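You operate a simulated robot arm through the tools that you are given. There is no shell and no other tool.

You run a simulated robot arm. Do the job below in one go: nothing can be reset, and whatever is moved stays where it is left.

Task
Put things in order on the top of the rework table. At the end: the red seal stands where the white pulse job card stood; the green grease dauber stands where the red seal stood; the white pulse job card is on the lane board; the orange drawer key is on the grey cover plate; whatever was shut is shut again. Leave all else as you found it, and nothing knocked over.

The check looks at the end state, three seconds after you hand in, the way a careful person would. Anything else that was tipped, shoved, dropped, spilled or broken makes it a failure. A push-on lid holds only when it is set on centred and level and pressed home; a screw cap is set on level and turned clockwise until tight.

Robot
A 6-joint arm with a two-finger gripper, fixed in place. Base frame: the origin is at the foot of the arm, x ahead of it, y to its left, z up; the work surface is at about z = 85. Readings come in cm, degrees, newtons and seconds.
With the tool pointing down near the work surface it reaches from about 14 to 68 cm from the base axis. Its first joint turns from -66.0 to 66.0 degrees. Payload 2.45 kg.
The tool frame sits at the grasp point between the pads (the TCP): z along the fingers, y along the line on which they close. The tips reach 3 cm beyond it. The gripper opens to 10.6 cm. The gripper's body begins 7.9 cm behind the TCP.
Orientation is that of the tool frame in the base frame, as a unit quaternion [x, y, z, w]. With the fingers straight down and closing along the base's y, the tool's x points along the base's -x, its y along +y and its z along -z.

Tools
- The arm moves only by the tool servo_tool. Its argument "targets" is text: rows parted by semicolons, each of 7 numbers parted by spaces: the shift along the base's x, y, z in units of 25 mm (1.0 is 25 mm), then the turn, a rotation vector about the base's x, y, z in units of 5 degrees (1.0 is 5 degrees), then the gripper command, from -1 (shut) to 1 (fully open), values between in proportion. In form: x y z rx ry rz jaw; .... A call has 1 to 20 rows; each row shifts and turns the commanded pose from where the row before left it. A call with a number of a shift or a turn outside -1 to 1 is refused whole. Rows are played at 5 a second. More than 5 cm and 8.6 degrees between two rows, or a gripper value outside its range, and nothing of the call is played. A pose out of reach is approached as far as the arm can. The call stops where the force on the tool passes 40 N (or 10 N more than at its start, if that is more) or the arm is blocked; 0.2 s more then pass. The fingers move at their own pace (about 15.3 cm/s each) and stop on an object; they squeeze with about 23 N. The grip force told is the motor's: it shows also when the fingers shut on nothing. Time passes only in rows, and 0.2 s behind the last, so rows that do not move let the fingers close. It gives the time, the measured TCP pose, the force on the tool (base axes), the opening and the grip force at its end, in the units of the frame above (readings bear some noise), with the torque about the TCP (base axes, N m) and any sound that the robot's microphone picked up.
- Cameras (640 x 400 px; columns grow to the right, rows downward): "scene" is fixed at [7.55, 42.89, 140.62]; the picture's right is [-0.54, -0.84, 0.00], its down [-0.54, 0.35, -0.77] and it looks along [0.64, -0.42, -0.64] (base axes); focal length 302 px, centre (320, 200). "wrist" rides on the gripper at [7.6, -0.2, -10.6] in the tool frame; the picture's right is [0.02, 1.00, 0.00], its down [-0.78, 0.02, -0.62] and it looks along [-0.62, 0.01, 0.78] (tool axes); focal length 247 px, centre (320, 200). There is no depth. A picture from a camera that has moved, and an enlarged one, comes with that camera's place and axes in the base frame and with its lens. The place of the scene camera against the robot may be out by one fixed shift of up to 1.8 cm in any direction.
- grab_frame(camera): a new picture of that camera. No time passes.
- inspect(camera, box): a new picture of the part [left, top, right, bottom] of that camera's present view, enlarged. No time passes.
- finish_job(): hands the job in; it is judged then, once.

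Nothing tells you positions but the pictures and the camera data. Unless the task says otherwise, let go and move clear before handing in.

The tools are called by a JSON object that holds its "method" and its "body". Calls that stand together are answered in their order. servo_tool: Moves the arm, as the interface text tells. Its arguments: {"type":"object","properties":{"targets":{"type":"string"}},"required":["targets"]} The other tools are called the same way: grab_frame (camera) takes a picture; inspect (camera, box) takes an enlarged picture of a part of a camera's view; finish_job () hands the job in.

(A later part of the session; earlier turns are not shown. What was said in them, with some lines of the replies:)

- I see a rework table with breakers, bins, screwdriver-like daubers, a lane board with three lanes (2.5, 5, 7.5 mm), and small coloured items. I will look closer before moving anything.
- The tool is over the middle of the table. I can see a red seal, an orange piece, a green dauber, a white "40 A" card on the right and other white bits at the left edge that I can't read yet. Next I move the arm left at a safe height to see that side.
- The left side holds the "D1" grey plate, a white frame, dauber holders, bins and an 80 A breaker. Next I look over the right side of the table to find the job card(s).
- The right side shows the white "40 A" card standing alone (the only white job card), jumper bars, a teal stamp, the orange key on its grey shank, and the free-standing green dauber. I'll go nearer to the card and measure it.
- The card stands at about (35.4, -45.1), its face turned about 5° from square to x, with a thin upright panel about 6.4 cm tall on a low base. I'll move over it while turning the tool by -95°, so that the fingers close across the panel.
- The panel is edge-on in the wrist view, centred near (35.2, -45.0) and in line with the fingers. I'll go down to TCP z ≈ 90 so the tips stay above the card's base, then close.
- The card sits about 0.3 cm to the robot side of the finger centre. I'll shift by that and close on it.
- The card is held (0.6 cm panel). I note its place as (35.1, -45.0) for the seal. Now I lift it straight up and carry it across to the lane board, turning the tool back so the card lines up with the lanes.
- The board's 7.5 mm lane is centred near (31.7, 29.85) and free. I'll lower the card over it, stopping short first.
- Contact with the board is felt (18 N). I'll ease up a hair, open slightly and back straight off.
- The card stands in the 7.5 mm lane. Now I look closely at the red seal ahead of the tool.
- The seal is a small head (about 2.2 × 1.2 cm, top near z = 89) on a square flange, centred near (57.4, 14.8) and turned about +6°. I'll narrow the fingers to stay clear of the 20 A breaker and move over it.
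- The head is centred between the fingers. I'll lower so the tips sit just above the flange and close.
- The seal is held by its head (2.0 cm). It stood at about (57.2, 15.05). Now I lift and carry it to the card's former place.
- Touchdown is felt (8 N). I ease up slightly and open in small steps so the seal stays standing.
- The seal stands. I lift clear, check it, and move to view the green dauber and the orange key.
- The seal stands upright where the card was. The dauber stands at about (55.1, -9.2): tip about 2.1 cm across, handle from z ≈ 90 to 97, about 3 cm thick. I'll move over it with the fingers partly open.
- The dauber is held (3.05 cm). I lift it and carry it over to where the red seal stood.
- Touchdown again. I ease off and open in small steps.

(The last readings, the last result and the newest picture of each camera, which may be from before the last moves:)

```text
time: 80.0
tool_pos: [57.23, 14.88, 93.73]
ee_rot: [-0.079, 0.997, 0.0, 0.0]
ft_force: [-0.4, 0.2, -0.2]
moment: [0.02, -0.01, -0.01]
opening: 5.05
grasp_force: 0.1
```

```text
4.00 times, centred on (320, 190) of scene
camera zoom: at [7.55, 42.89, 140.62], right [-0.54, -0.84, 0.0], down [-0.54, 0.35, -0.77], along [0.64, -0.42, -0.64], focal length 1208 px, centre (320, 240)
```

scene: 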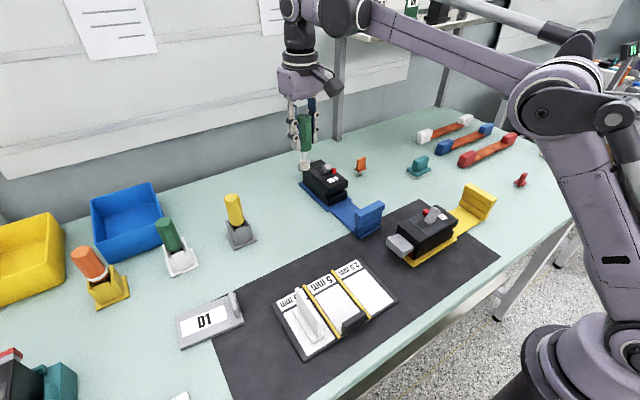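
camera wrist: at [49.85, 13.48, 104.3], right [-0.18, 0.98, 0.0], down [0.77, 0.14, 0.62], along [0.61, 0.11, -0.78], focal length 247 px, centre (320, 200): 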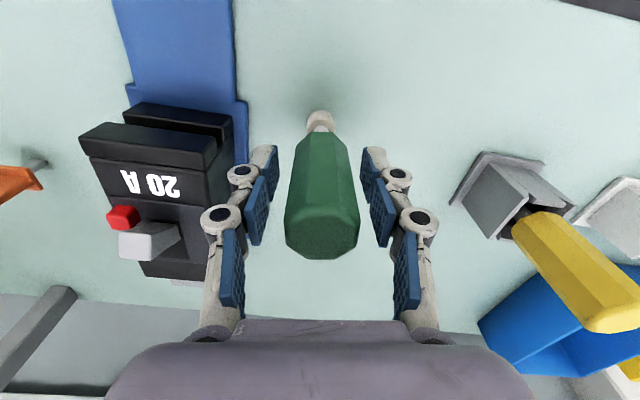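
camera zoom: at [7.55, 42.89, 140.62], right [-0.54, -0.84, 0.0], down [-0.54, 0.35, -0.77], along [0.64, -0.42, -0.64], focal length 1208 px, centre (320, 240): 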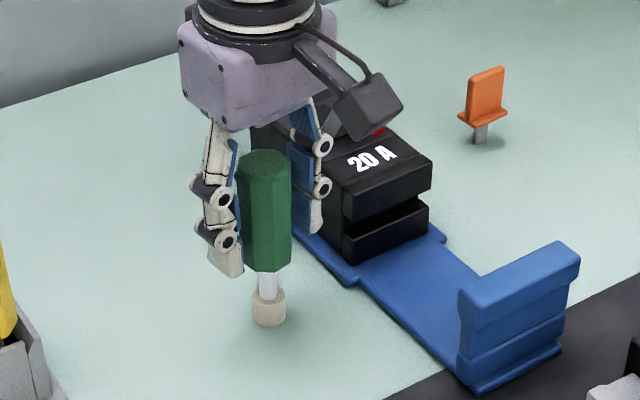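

The dauber stands upright on the seal's old spot. I lift clear and go to look at the orange key.

{"method": "servo_tool", "body": {"targets": "0 0 0.5 0 0 0 -0.05;0 0 1 0 0 0 -0.05;0 0 1 0 0 0 -0.05;0 0 1 0 0 0 -0.05;0 0 1 0 0 0 -0.05;0 0 0.9 0 0 0 -0.05;-0.2 -0.96 0 0 0 -0.9 0;-0.2 -0.96 0 0 0 -0.9 0;-0.2 -0.96 0 0 0 0 0;-0.2 -0.96 0 0 0 0 0;-0.2 -0.96 0 0 0 0 0;-0.2 -0.96 0 0 0 0 0;-0.2 -0.96 0 0 0 0 0;-0.2 -0.96 0 0 0 0 0;-0.2 -0.96 0 0 0 0 0;-0.2 -0.96 0 0 0 0 0;0 0 -0.8 0 0 0 0;0 0 0 0 0 0 0"}}

{"method": "grab_frame", "body": {"camera": "wrist"}}

{"method": "inspect", "body": {"camera": "wrist", "box": [280, 150, 360, 210]}}

{"method": "grab_frame", "body": {"camera": "scene"}}

{"method": "inspect", "body": {"camera": "scene", "box": [340, 148, 380, 182]}}

```text
time: 83.8
tool_pos: [52.07, -9.08, 105.24]
ee_rot: [0.0, 1.0, 0.0, 0.0]
ft_force: [-0.4, 0.0, 0.0]
moment: [0.02, 0.0, 0.05]
opening: 5.3
grasp_force: 0.0
```

```text
taken
camera wrist: at [44.64, -9.3, 115.75], right [-0.02, 1.0, 0.0], down [0.78, 0.02, 0.62], along [0.62, 0.01, -0.78], focal length 247 px, centre (320, 200)
```

wrist: 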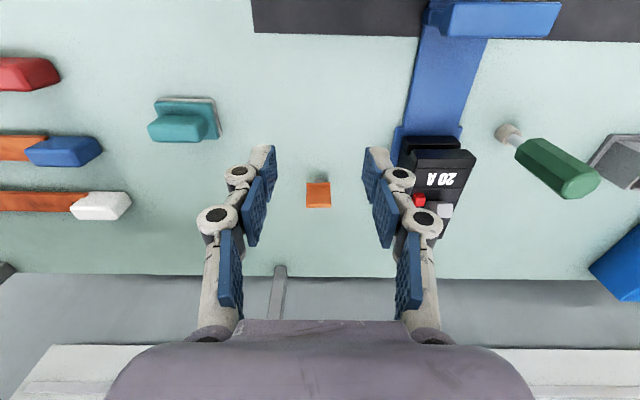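

```text
6.67 times, centred on (320, 180) of wrist
camera zoom: at [44.64, -9.3, 115.75], right [-0.02, 1.0, 0.0], down [0.78, 0.02, 0.62], along [0.62, 0.01, -0.78], focal length 1646 px, centre (320, 333)
```

zoom: 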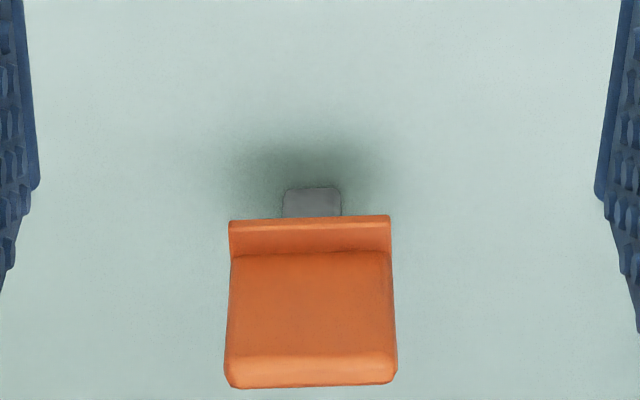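

```text
taken
```

scene: 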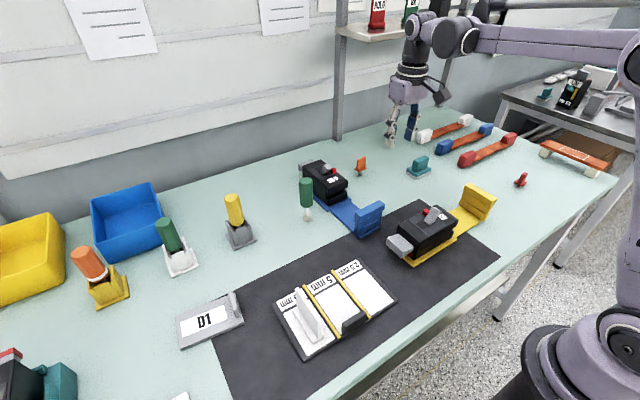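

```text
11.76 times, centred on (360, 165) of scene
camera zoom: at [7.55, 42.88, 140.62], right [-0.54, -0.84, 0.0], down [-0.54, 0.35, -0.77], along [0.64, -0.42, -0.64], focal length 3552 px, centre (-151, 612)
```

zoom: 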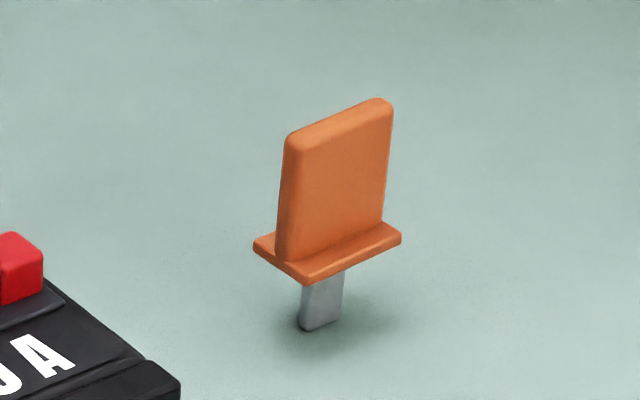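

The dauber and seal look right. The key stands at about (65.2, -9.2): grey blade about 2.4 cm long, flange, and an orange head 3.35 cm wide along y and 0.8 cm thick, with its top near z = 91. I'll move over it to align.

{"method": "servo_tool", "body": {"targets": "0.875 -0.01 0 0 0 0.6 0;0.875 -0.01 0 0 0 0 0;0.875 -0.01 0 0 0 0 0;0.875 0 0 0 0 0 0;0.875 0 0 0 0 0 0;0.875 0 0 0 0 0 0;0 0 -0.8 0 0 0 0;0 0 -0.8 0 0 0 0;0 0 0 0 0 0 0"}}

{"method": "grab_frame", "body": {"camera": "wrist"}}

{"method": "inspect", "body": {"camera": "wrist", "box": [240, 70, 400, 190]}}

{"method": "inspect", "body": {"camera": "scene", "box": [320, 110, 420, 190]}}

```text
time: 85.8
tool_pos: [64.52, -8.94, 100.91]
ee_rot: [-0.026, 1.0, 0.0, 0.0]
ft_force: [-0.1, 0.7, 0.4]
moment: [-0.01, 0.0, -0.01]
opening: 5.28
grasp_force: 0.1
out of reach, approached as far as the arm can: row 6
```

```text
taken
camera wrist: at [57.04, -9.56, 111.42], right [-0.07, 1.0, 0.0], down [0.78, 0.06, 0.62], along [0.62, 0.05, -0.78], focal length 247 px, centre (320, 200)
```

wrist: 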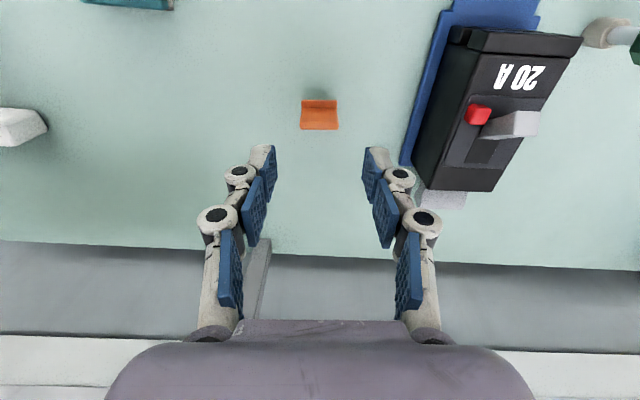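

```text
3.33 times, centred on (320, 130) of wrist
camera zoom: at [57.04, -9.56, 111.42], right [-0.07, 1.0, 0.0], down [0.78, 0.06, 0.62], along [0.62, 0.05, -0.78], focal length 823 px, centre (320, 433)
```

zoom: 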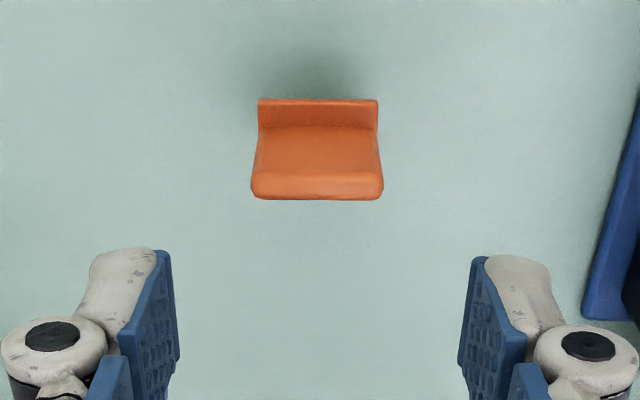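

```text
5.00 times, centred on (370, 150) of scene
camera zoom: at [7.55, 42.89, 140.62], right [-0.54, -0.84, 0.0], down [-0.54, 0.35, -0.77], along [0.64, -0.42, -0.64], focal length 1510 px, centre (70, 450)
```

zoom: 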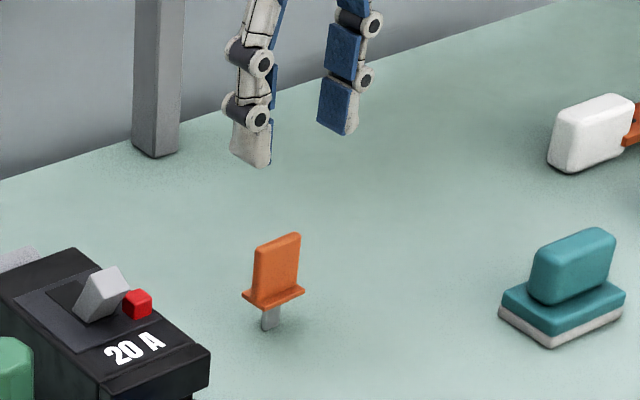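

The key is well aligned sideways; the arm is at the edge of its reach at this height, so I'll go lower and then take the last bit in x.

{"method": "servo_tool", "body": {"targets": "0 -0.02 -1 0 0 0 0;0 0 -1 0 0 0 0;0 0 -0.6 0 0 0 0;0 0 0 0 0 0 0"}}

{"method": "inspect", "body": {"camera": "wrist", "box": [240, 100, 400, 220]}}

```text
time: 86.8
tool_pos: [64.52, -8.92, 94.33]
ee_rot: [-0.027, 1.0, 0.0, 0.0]
ft_force: [-0.1, -0.7, -0.5]
moment: [-0.03, -0.01, -0.01]
opening: 5.29
grasp_force: 0.0
```

```text
3.33 times, centred on (320, 160) of wrist
camera zoom: at [56.9, -9.54, 104.94], right [-0.07, 1.0, 0.0], down [0.78, 0.06, 0.62], along [0.62, 0.05, -0.78], focal length 823 px, centre (320, 333)
```

zoom: 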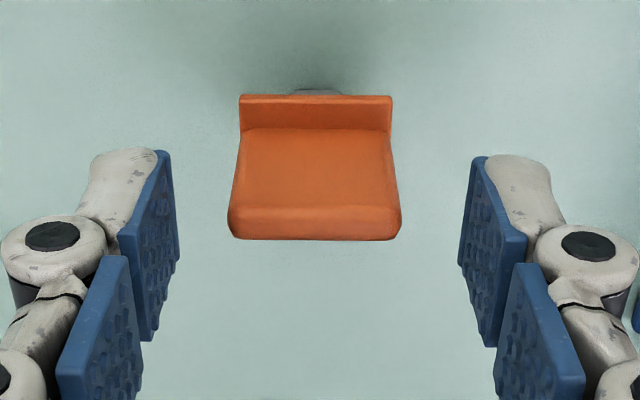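

{"method": "servo_tool", "body": {"targets": "0.26 -0.04 0 0 0 0 0;0 0 0 0 0 0 0"}}

{"method": "servo_tool", "body": {"targets": "0 0 -0.7 0 0 0 0;0 0 -0.5 0 0 0 0;0 0 0 0 0 0 0"}}

{"method": "inspect", "body": {"camera": "wrist", "box": [240, 110, 400, 230]}}

{"method": "inspect", "body": {"camera": "scene", "box": [330, 130, 400, 185]}}

```text
time: 87.4
tool_pos: [65.1, -9.11, 94.29]
ee_rot: [-0.026, 1.0, 0.0, 0.001]
ft_force: [-0.2, 0.4, -0.2]
moment: [0.01, -0.02, -0.01]
opening: 5.29
grasp_force: 0.0
```

```text
time: 88.2
tool_pos: [64.98, -9.05, 91.39]
ee_rot: [-0.026, 1.0, -0.001, 0.0]
ft_force: [-0.7, -0.7, 0.1]
moment: [0.02, 0.01, 0.0]
opening: 5.32
grasp_force: 0.1
```

```text
3.33 times, centred on (320, 170) of wrist
camera zoom: at [57.54, -9.61, 101.84], right [-0.07, 1.0, 0.0], down [0.78, 0.06, 0.62], along [0.62, 0.05, -0.78], focal length 823 px, centre (320, 300)
```

zoom: 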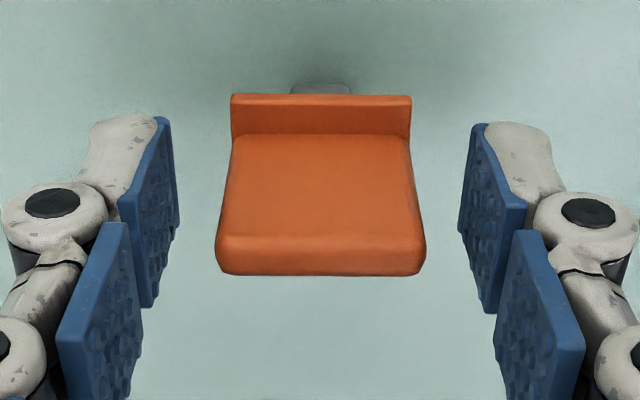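

```text
7.27 times, centred on (365, 158) of scene
camera zoom: at [7.55, 42.89, 140.62], right [-0.54, -0.84, 0.0], down [-0.54, 0.35, -0.77], along [0.64, -0.42, -0.64], focal length 2196 px, centre (-7, 509)
```

zoom: 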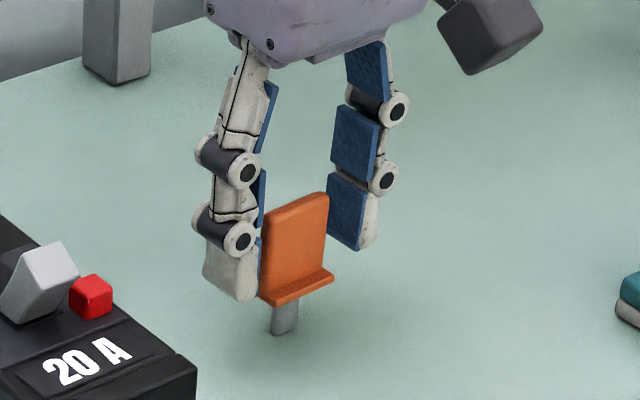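

{"method": "servo_tool", "body": {"targets": "0 0 -0.1 0 0 0 0;0 0 0 0 0 0 -0.2;0 0 0 0 0 0 -0.4;0 0 0 0 0 0 -1;0 0 0 0 0 0 -1;0 0 0 0 0 0 -1"}}

{"method": "inspect", "body": {"camera": "wrist", "box": [240, 110, 400, 230]}}

{"method": "inspect", "body": {"camera": "scene", "box": [330, 130, 400, 185]}}

```text
time: 89.6
tool_pos: [65.08, -9.1, 90.97]
ee_rot: [-0.026, 1.0, 0.0, 0.0]
ft_force: [0.2, 0.6, 0.0]
moment: [0.01, -0.02, -0.01]
opening: 3.29
grasp_force: 22.7
```

```text
3.33 times, centred on (320, 170) of wrist
camera zoom: at [57.56, -9.65, 101.6], right [-0.07, 1.0, 0.0], down [0.78, 0.06, 0.62], along [0.62, 0.05, -0.78], focal length 823 px, centre (320, 300)
```

zoom: 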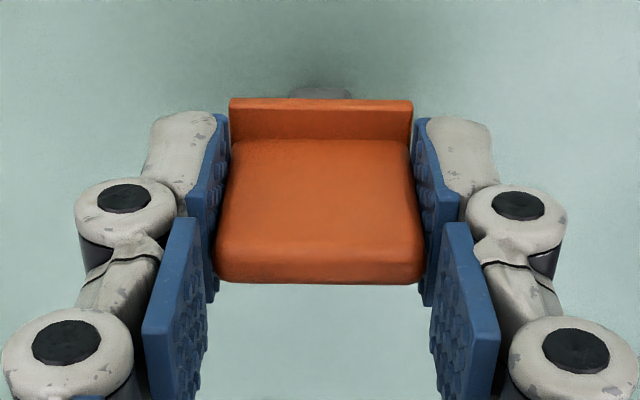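

```text
7.27 times, centred on (365, 158) of scene
camera zoom: at [7.55, 42.89, 140.62], right [-0.54, -0.84, 0.0], down [-0.54, 0.35, -0.77], along [0.64, -0.42, -0.64], focal length 2196 px, centre (-7, 509)
```

zoom: 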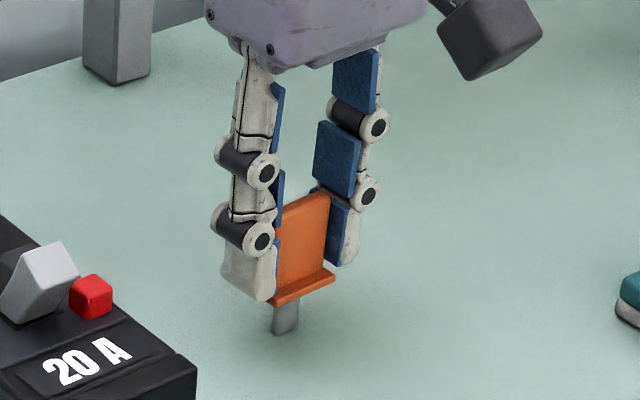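

The key is gripped (3.3 cm). I lift it, draw back, and carry it over to the D1 cover plate.

{"method": "servo_tool", "body": {"targets": "0 0 0.3 0 0 0 -1;0 0 0.7 0 0 0 -1;0 0 1 0 0 0 -1;-0.3 0 0.9 0 0 0 -1;-1 0 0.4 0 0 0 -1;-1 0 0.4 0 0 0 -1;-1 0 0.4 0 0 0 -1;-1 0 0.4 0 0 0 -1;-1 0 0.4 0 0 0 -1;-1 0 0.4 0 0 0 -1;-1 0 0.4 0 0 0 -1;-0.8 0 0.3 0 0 0 -1;0 1 0 0 0 0 -1;0 1 0 0 0 0 -1;0 1 0 0 0 0 -1;0 1 0 0 0 0 -1;0 1 0 0 0 0 -1;0 1 0 0 0 0 -1;0 1 0 0 0 0 -1;0 1 0 0 0 0 -1"}}

{"method": "grab_frame", "body": {"camera": "wrist"}}

{"method": "grab_frame", "body": {"camera": "scene"}}

```text
time: 93.8
tool_pos: [44.85, 10.82, 106.17]
ee_rot: [-0.026, 1.0, 0.0, 0.0]
ft_force: [-0.2, 0.5, -0.1]
moment: [-0.01, 0.02, 0.0]
opening: 3.26
grasp_force: 22.8
```

```text
taken
camera wrist: at [37.37, 10.3, 116.66], right [-0.07, 1.0, 0.0], down [0.78, 0.06, 0.62], along [0.62, 0.05, -0.78], focal length 247 px, centre (320, 200)
```

wrist: 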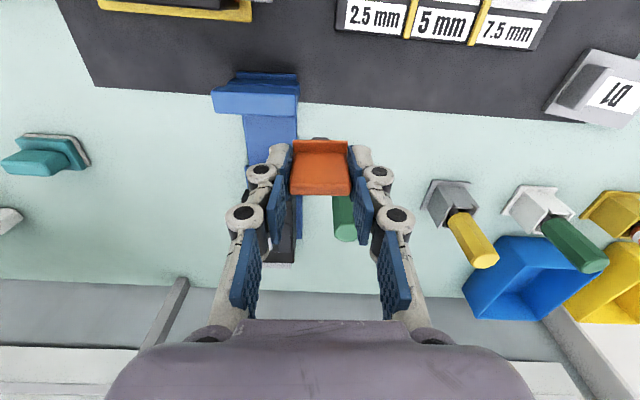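

```text
taken
```

scene: 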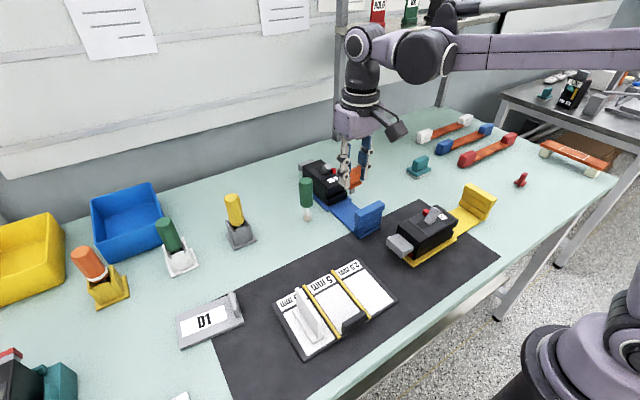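

{"method": "servo_tool", "body": {"targets": "-0.28 1 0 0 0 -0.5 -1;-0.28 1 0 0 0 -0.5 -1;-0.28 1 0 0 0 -0.5 -1;-0.28 1 0 0 0 -0.5 -1;-0.28 1 0 0 0 0 -1;-0.28 1 0 0 0 0 -1;-0.28 1 0 0 0 0 -1;-0.28 1 0 0 0 0 -1;-0.28 1 0 0 0 0 -1;-0.28 1 0 0 0 0 -1;-0.28 1 0 0 0 0 -1;-0.28 1 0 0 0 0 -1;-0.28 1 0 0 0 0 -1;-0.28 1 0 0 0 0 -1;0 0 0 0 0 0 -1"}}

{"method": "grab_frame", "body": {"camera": "wrist"}}

{"method": "inspect", "body": {"camera": "wrist", "box": [230, 60, 410, 190]}}

```text
time: 97.0
tool_pos: [34.97, 46.08, 106.18]
ee_rot: [0.062, 0.998, 0.0, 0.0]
ft_force: [0.4, -0.1, -0.1]
moment: [0.0, 0.02, 0.0]
opening: 3.27
grasp_force: 23.2
```

```text
taken
camera wrist: at [27.53, 46.76, 116.71], right [0.1, 0.99, 0.0], down [0.78, -0.08, 0.62], along [0.62, -0.06, -0.78], focal length 247 px, centre (320, 200)
```

wrist: 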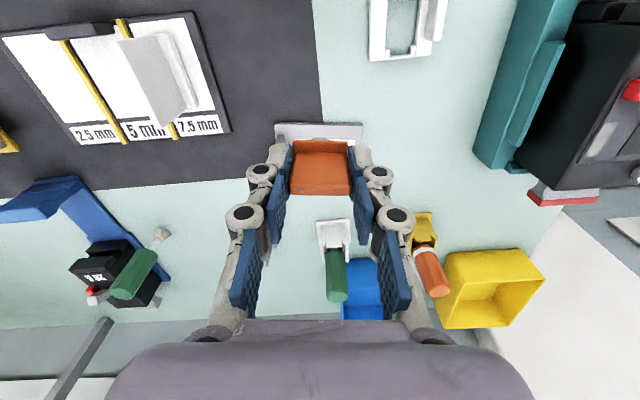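

```text
3.08 times, centred on (320, 125) of wrist
camera zoom: at [27.53, 46.76, 116.71], right [0.1, 0.99, 0.0], down [0.78, -0.08, 0.62], along [0.62, -0.06, -0.78], focal length 760 px, centre (320, 431)
```

zoom: 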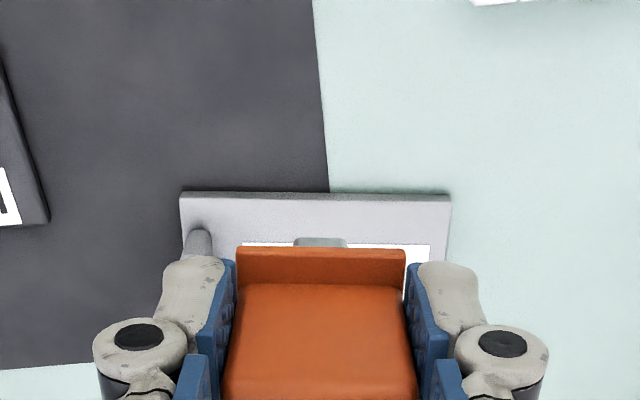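

The plate lies with its near edge square to the fingers; its free labelled area is centred near (43.2, 46.0). I'll move over that and come down.

{"method": "servo_tool", "body": {"targets": "0.65 0 0 0 0 0 -1;0.65 0 0 0 0 0 -1;0.65 0 0 0 0 0 -1;0.65 0 0 0 0 0 -1;0.65 0 0 0 0 0 -1;0 0 -0.8 0 0 0 -1;0 0 -1 0 0 0 -1;0 0 -1 0 0 0 -1;0 0 -1 0 0 0 -1;0 0 -0.8 0 0 0 -1;0 0 -0.4 0 0 0 -1;0 0 0 0 0 0 -1"}}

{"method": "grab_frame", "body": {"camera": "wrist"}}

{"method": "inspect", "body": {"camera": "scene", "box": [150, 240, 280, 370]}}

```text
time: 99.6
tool_pos: [43.07, 45.81, 93.54]
ee_rot: [0.061, 0.998, 0.0, 0.0]
ft_force: [-0.1, -0.2, 0.6]
moment: [-0.02, -0.04, -0.02]
opening: 3.27
grasp_force: 23.2
```

```text
taken
camera wrist: at [35.63, 46.57, 104.07], right [0.1, 0.99, 0.0], down [0.78, -0.08, 0.62], along [0.62, -0.06, -0.78], focal length 247 px, centre (320, 200)
```

wrist: 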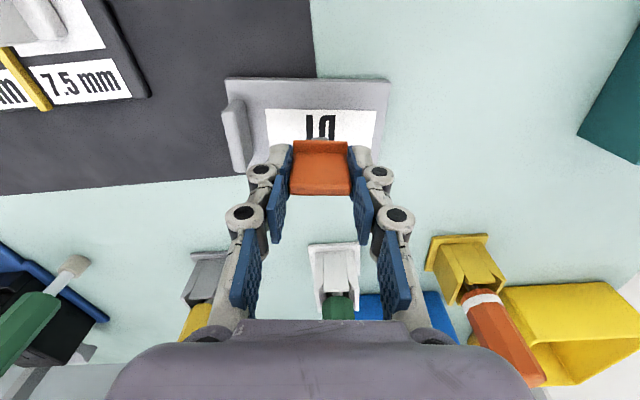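

```text
3.08 times, centred on (215, 305) of scene
camera zoom: at [7.55, 42.89, 140.62], right [-0.54, -0.84, 0.0], down [-0.54, 0.35, -0.77], along [0.64, -0.42, -0.64], focal length 929 px, centre (643, -123)
```

zoom: 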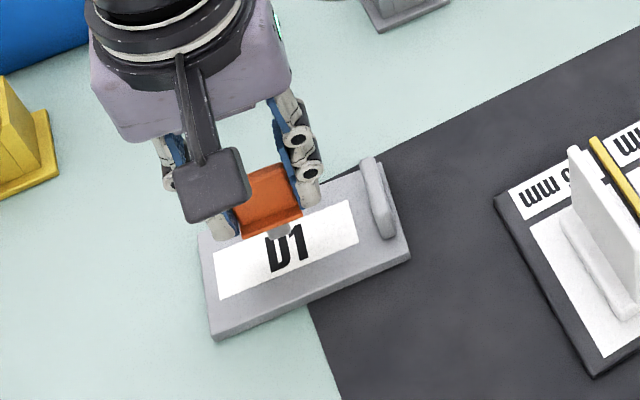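

{"method": "servo_tool", "body": {"targets": "0 0 -0.2 0 0 0 -1;0 0 -0.1 0 0 0 -1;0 0 -0.06 0 0 0 -1;0 0 0 0 0 0 -1"}}

{"method": "inspect", "body": {"camera": "wrist", "box": [220, 60, 400, 200]}}

{"method": "inspect", "body": {"camera": "scene", "box": [170, 270, 270, 350]}}

```text
time: 100.6
tool_pos: [43.12, 45.96, 92.6]
ee_rot: [0.06, 0.998, 0.0, -0.001]
ft_force: [0.1, -0.1, 0.0]
moment: [-0.03, 0.01, 0.04]
opening: 3.26
grasp_force: 23.2
```

```text
2.86 times, centred on (310, 130) of wrist
camera zoom: at [35.66, 46.61, 103.23], right [0.1, 0.99, 0.0], down [0.78, -0.08, 0.62], along [0.62, -0.06, -0.78], focal length 706 px, centre (349, 400)
```

zoom: 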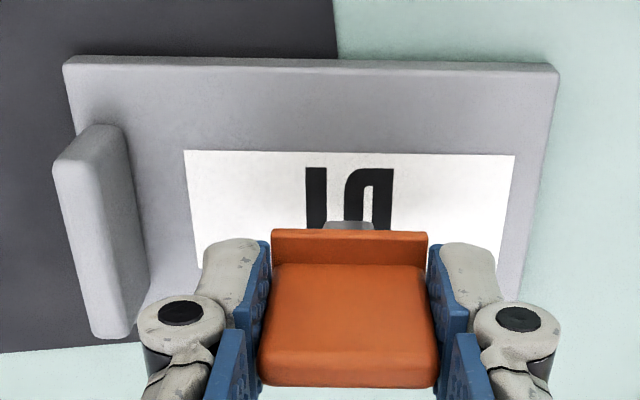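

```text
5.00 times, centred on (220, 310) of scene
camera zoom: at [7.55, 42.89, 140.62], right [-0.54, -0.84, 0.0], down [-0.54, 0.35, -0.77], along [0.64, -0.42, -0.64], focal length 1510 px, centre (820, -350)
```

zoom: 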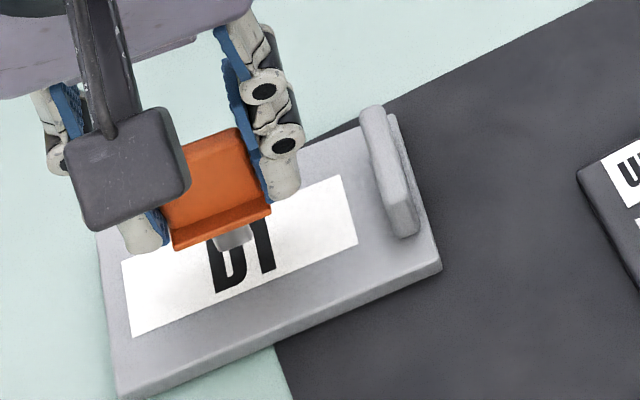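

{"method": "servo_tool", "body": {"targets": "0 0 -0.06 0 0 0 -1;0 0 -0.06 0 0 0 -1;0 0 0 0 0 0 -1"}}

```text
time: 101.4
tool_pos: [43.12, 45.93, 92.35]
ee_rot: [0.06, 0.998, 0.0, 0.0]
ft_force: [0.4, -0.4, 0.3]
moment: [0.01, 0.0, 0.02]
opening: 3.25
grasp_force: 23.0
```

{"method": "servo_tool", "body": {"targets": "0 0 -0.05 0 0 0 -1;0 0 -0.05 0 0 0 -1;0 0 0 0 0 0 -1"}}

```text
time: 102.2
tool_pos: [42.96, 45.84, 92.08]
ee_rot: [0.061, 0.998, 0.0, 0.0]
ft_force: [0.6, -0.2, 0.1]
moment: [-0.01, 0.03, 0.0]
opening: 3.27
grasp_force: 23.4
```

{"method": "servo_tool", "body": {"targets": "0 0 -0.03 0 0 0 -1;0 0 -0.03 0 0 0 -1;0 0 0 0 0 0 -1"}}

```text
time: 103.0
tool_pos: [43.02, 45.87, 91.93]
ee_rot: [0.062, 0.998, 0.0, 0.0]
ft_force: [1.6, -0.3, 9.5]
moment: [-0.05, -0.08, 0.03]
opening: 3.28
grasp_force: 23.1
```

Contact with the plate (9.5 N). I ease up a hair and release slowly.

{"method": "servo_tool", "body": {"targets": "0 0 0.012 0 0 0 -1;0 0 0 0 0 0 -1"}}

{"method": "inspect", "body": {"camera": "scene", "box": [170, 270, 270, 350]}}

```text
time: 103.6
tool_pos: [43.27, 45.87, 92.03]
ee_rot: [0.06, 0.998, 0.0, 0.001]
ft_force: [1.7, -0.1, 8.6]
moment: [0.05, -0.08, -0.01]
opening: 3.29
grasp_force: 22.9
```

```text
5.00 times, centred on (220, 310) of scene
camera zoom: at [7.54, 42.87, 140.63], right [-0.54, -0.84, 0.0], down [-0.54, 0.35, -0.77], along [0.64, -0.42, -0.64], focal length 1510 px, centre (820, -350)
```

zoom: 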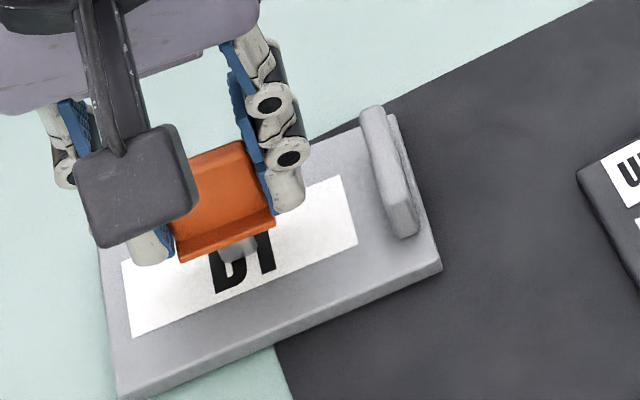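

{"method": "servo_tool", "body": {"targets": "0 0 0.02 0 0 0 -1;0 0 0 0 0 0 -1"}}

```text
time: 104.2
tool_pos: [43.08, 45.88, 92.08]
ee_rot: [0.061, 0.998, -0.001, 0.0]
ft_force: [0.5, -0.9, 3.1]
moment: [-0.08, -0.01, 0.0]
opening: 3.25
grasp_force: 22.6
```

{"method": "servo_tool", "body": {"targets": "0 0 0 0 0 0 -0.36;0 0 0 0 0 0 -0.34;0 0 0 0 0 0 -0.3;0 0 0 0 0 0 -0.24;0 0 0 0 0 0 -0.16;0 0 0 0 0 0 -0.1;0 0 0 0 0 0 -0.1"}}

{"method": "inspect", "body": {"camera": "wrist", "box": [220, 80, 420, 220]}}

{"method": "inspect", "body": {"camera": "scene", "box": [170, 270, 270, 350]}}

```text
time: 105.8
tool_pos: [42.96, 45.93, 91.96]
ee_rot: [0.061, 0.998, 0.001, 0.0]
ft_force: [0.5, 0.0, 1.3]
moment: [-0.02, 0.01, 0.01]
opening: 4.74
grasp_force: 0.1
```

```text
2.86 times, centred on (320, 150) of wrist
camera zoom: at [35.57, 46.64, 102.58], right [0.1, 0.99, 0.0], down [0.78, -0.08, 0.62], along [0.62, -0.06, -0.78], focal length 706 px, centre (320, 343)
```

zoom: 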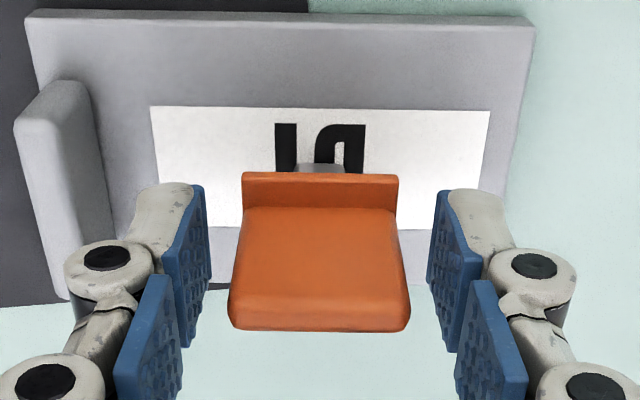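

```text
5.00 times, centred on (220, 310) of scene
camera zoom: at [7.55, 42.89, 140.62], right [-0.54, -0.84, 0.0], down [-0.54, 0.35, -0.77], along [0.64, -0.42, -0.64], focal length 1510 px, centre (820, -350)
```

zoom: 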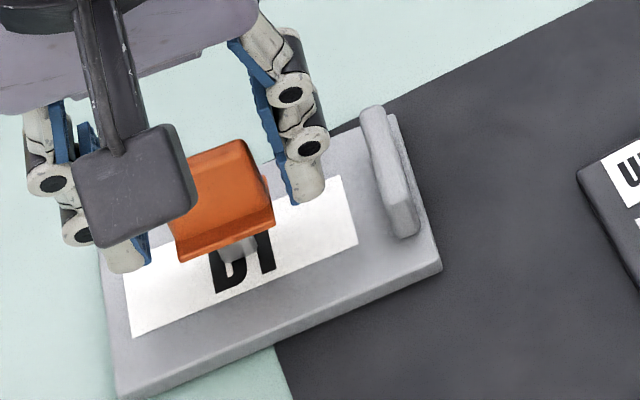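

The key stands by itself on the plate. I back straight up and check everything.

{"method": "servo_tool", "body": {"targets": "0 0 0.3 0 0 0 -0.1;0 0 0.7 0 0 0 -0.1;0 0 1 0 0 0 -0.1;0 0 1 0 0 0 -0.1;0 0 1 0 0 0 -0.1;0 0 1 0 0 0 -0.1;0 0 1 0 0 0 -0.1;-1 -1 0.5 0 0 0 0;-1 -1 0.5 0 0 0 0;-1 -1 0 0 0 0 0;-0.5 -1 0 0 0 0 0;0 -1 0 0 0 0.7 0;0 -1 0 0 0 0.7 0;0 -1 0 0 0 0 0;0 -1 0 0 0 0 0;0 -1 0 0 0 0 0;0 -1 0 0 0 0 0;0 -1 0 0 0 0 0;0 -1 0 0 0 0 0;0 0 0 0 0 0 0"}}

{"method": "grab_frame", "body": {"camera": "scene"}}

{"method": "grab_frame", "body": {"camera": "wrist"}}

{"method": "inspect", "body": {"camera": "scene", "box": [160, 260, 280, 360]}}

{"method": "inspect", "body": {"camera": "scene", "box": [270, 140, 390, 240]}}

{"method": "inspect", "body": {"camera": "scene", "box": [460, 120, 600, 210]}}

```text
time: 110.0
tool_pos: [34.33, 15.81, 109.57]
ee_rot: [0.001, 1.0, -0.001, 0.0]
ft_force: [-0.1, 0.5, -0.4]
moment: [0.0, 0.01, 0.0]
opening: 5.29
grasp_force: 0.1
```

```text
taken
```

scene: 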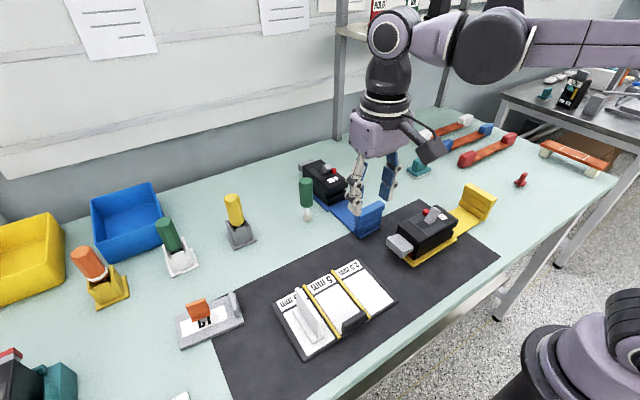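

```text
taken
camera wrist: at [26.88, 15.52, 120.16], right [-0.02, 1.0, 0.0], down [0.78, 0.02, 0.62], along [0.62, 0.01, -0.78], focal length 247 px, centre (320, 200)
```

wrist: 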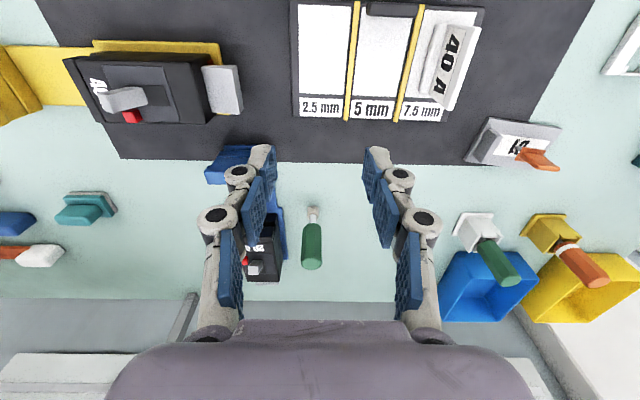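

```text
4.00 times, centred on (220, 310) of scene
camera zoom: at [7.55, 42.88, 140.62], right [-0.54, -0.84, 0.0], down [-0.54, 0.35, -0.77], along [0.64, -0.42, -0.64], focal length 1208 px, centre (720, -240)
```

zoom: 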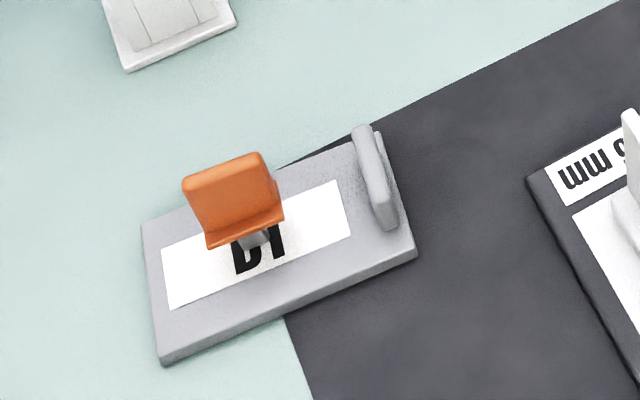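

```text
4.00 times, centred on (330, 190) of scene
camera zoom: at [7.55, 42.88, 140.62], right [-0.54, -0.84, 0.0], down [-0.54, 0.35, -0.77], along [0.64, -0.42, -0.64], focal length 1208 px, centre (280, 240)
```

zoom: 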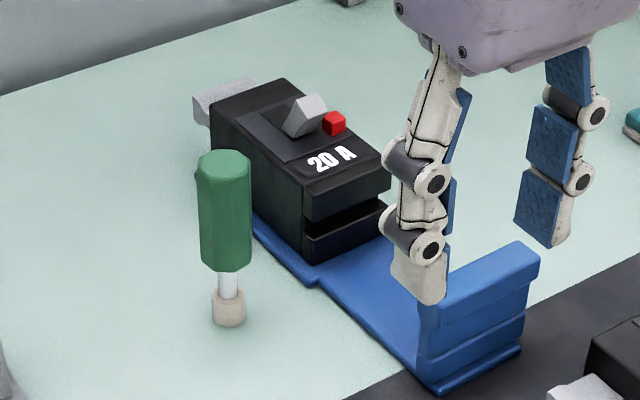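

```text
4.44 times, centred on (530, 165) of scene
camera zoom: at [7.55, 42.88, 140.62], right [-0.54, -0.84, 0.0], down [-0.54, 0.35, -0.77], along [0.64, -0.42, -0.64], focal length 1342 px, centre (-613, 356)
```

zoom: 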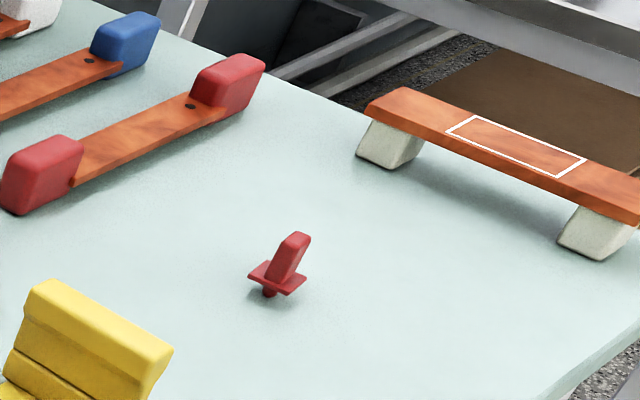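

{"method": "inspect", "body": {"camera": "scene", "box": [180, 285, 240, 335]}}

{"method": "inspect", "body": {"camera": "wrist", "box": [450, 100, 590, 190]}}

{"method": "inspect", "body": {"camera": "wrist", "box": [290, 0, 490, 125]}}

{"method": "inspect", "body": {"camera": "scene", "box": [60, 180, 270, 320]}}

```text
8.00 times, centred on (210, 310) of scene
camera zoom: at [7.55, 42.88, 140.62], right [-0.54, -0.84, 0.0], down [-0.54, 0.35, -0.77], along [0.64, -0.42, -0.64], focal length 2415 px, centre (1200, -680)
```

zoom: 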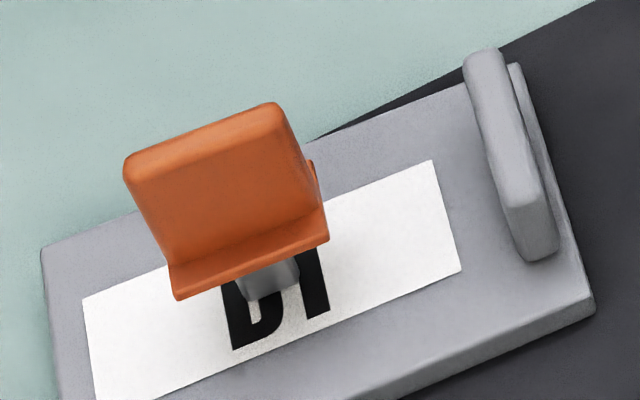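

```text
4.44 times, centred on (520, 145) of wrist
camera zoom: at [26.88, 15.52, 120.16], right [-0.02, 1.0, 0.0], down [0.78, 0.02, 0.62], along [0.62, 0.01, -0.78], focal length 1098 px, centre (-569, 444)
```

zoom: 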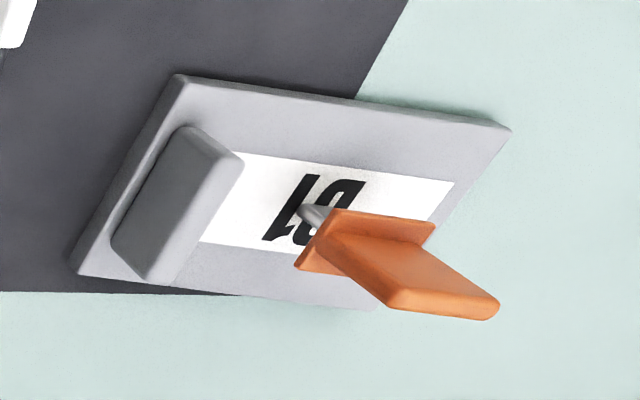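

```text
3.20 times, centred on (390, 62) of wrist
camera zoom: at [26.88, 15.52, 120.16], right [-0.02, 1.0, 0.0], down [0.78, 0.02, 0.62], along [0.62, 0.01, -0.78], focal length 790 px, centre (96, 640)
```

zoom: 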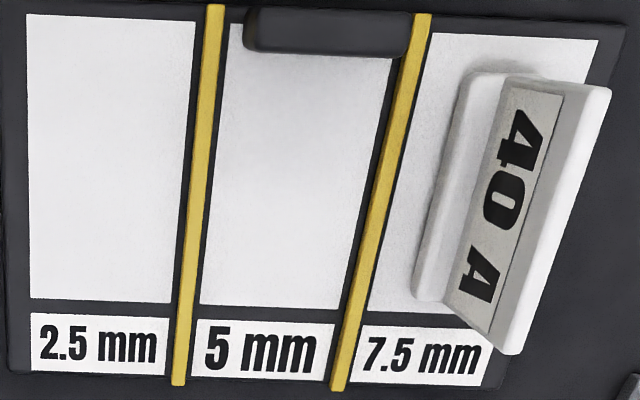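

```text
2.86 times, centred on (165, 250) of scene
camera zoom: at [7.55, 42.88, 140.62], right [-0.54, -0.84, 0.0], down [-0.54, 0.35, -0.77], along [0.64, -0.42, -0.64], focal length 863 px, centre (763, 57)
```

zoom: 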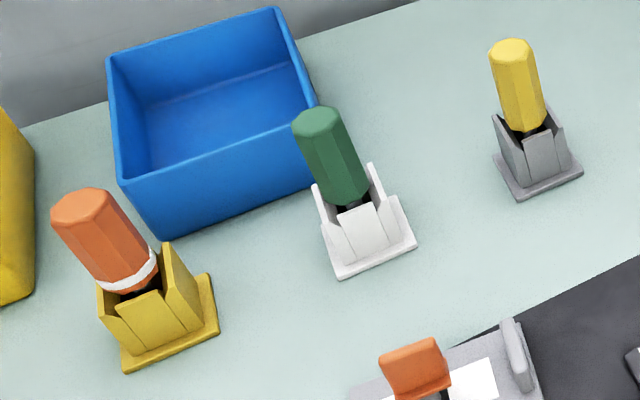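

Everything checks out. The 40 A card stands in the 7.5 mm lane, the seal is on the card's old spot, the dauber is on the seal's old spot, and the key stands on the D1 plate. Nothing else was moved or opened, and the gripper is empty and clear, so I'm handing in.

{"method": "finish_job", "body": {}}

```text
The job is handed in.
```

I've handed the job in. In the last pictures, everything was standing and in place:

- **Red seal:** it stands where the white card stood, at about (35.1, -45.0).
- **Green grease dauber:** it stands where the red seal stood, at about (57.2, 15.0). I took the free-standing one with the felt tip, not the green-handled tool in the white holder.
- **White job card:** it stands upright in the 7.5 mm lane of the lane board. The card reads "40 A", and I took it to be the pulse job card because it was the only white card on the table.
- **Orange drawer key:** it stands on its blade in the middle of the grey plate marked "D1". That was the only grey plate I saw that could be the cover plate.

I opened nothing, so nothing needed shutting again. I saw no sign that anything else was moved, and the gripper was empty and clear of the table at the end.
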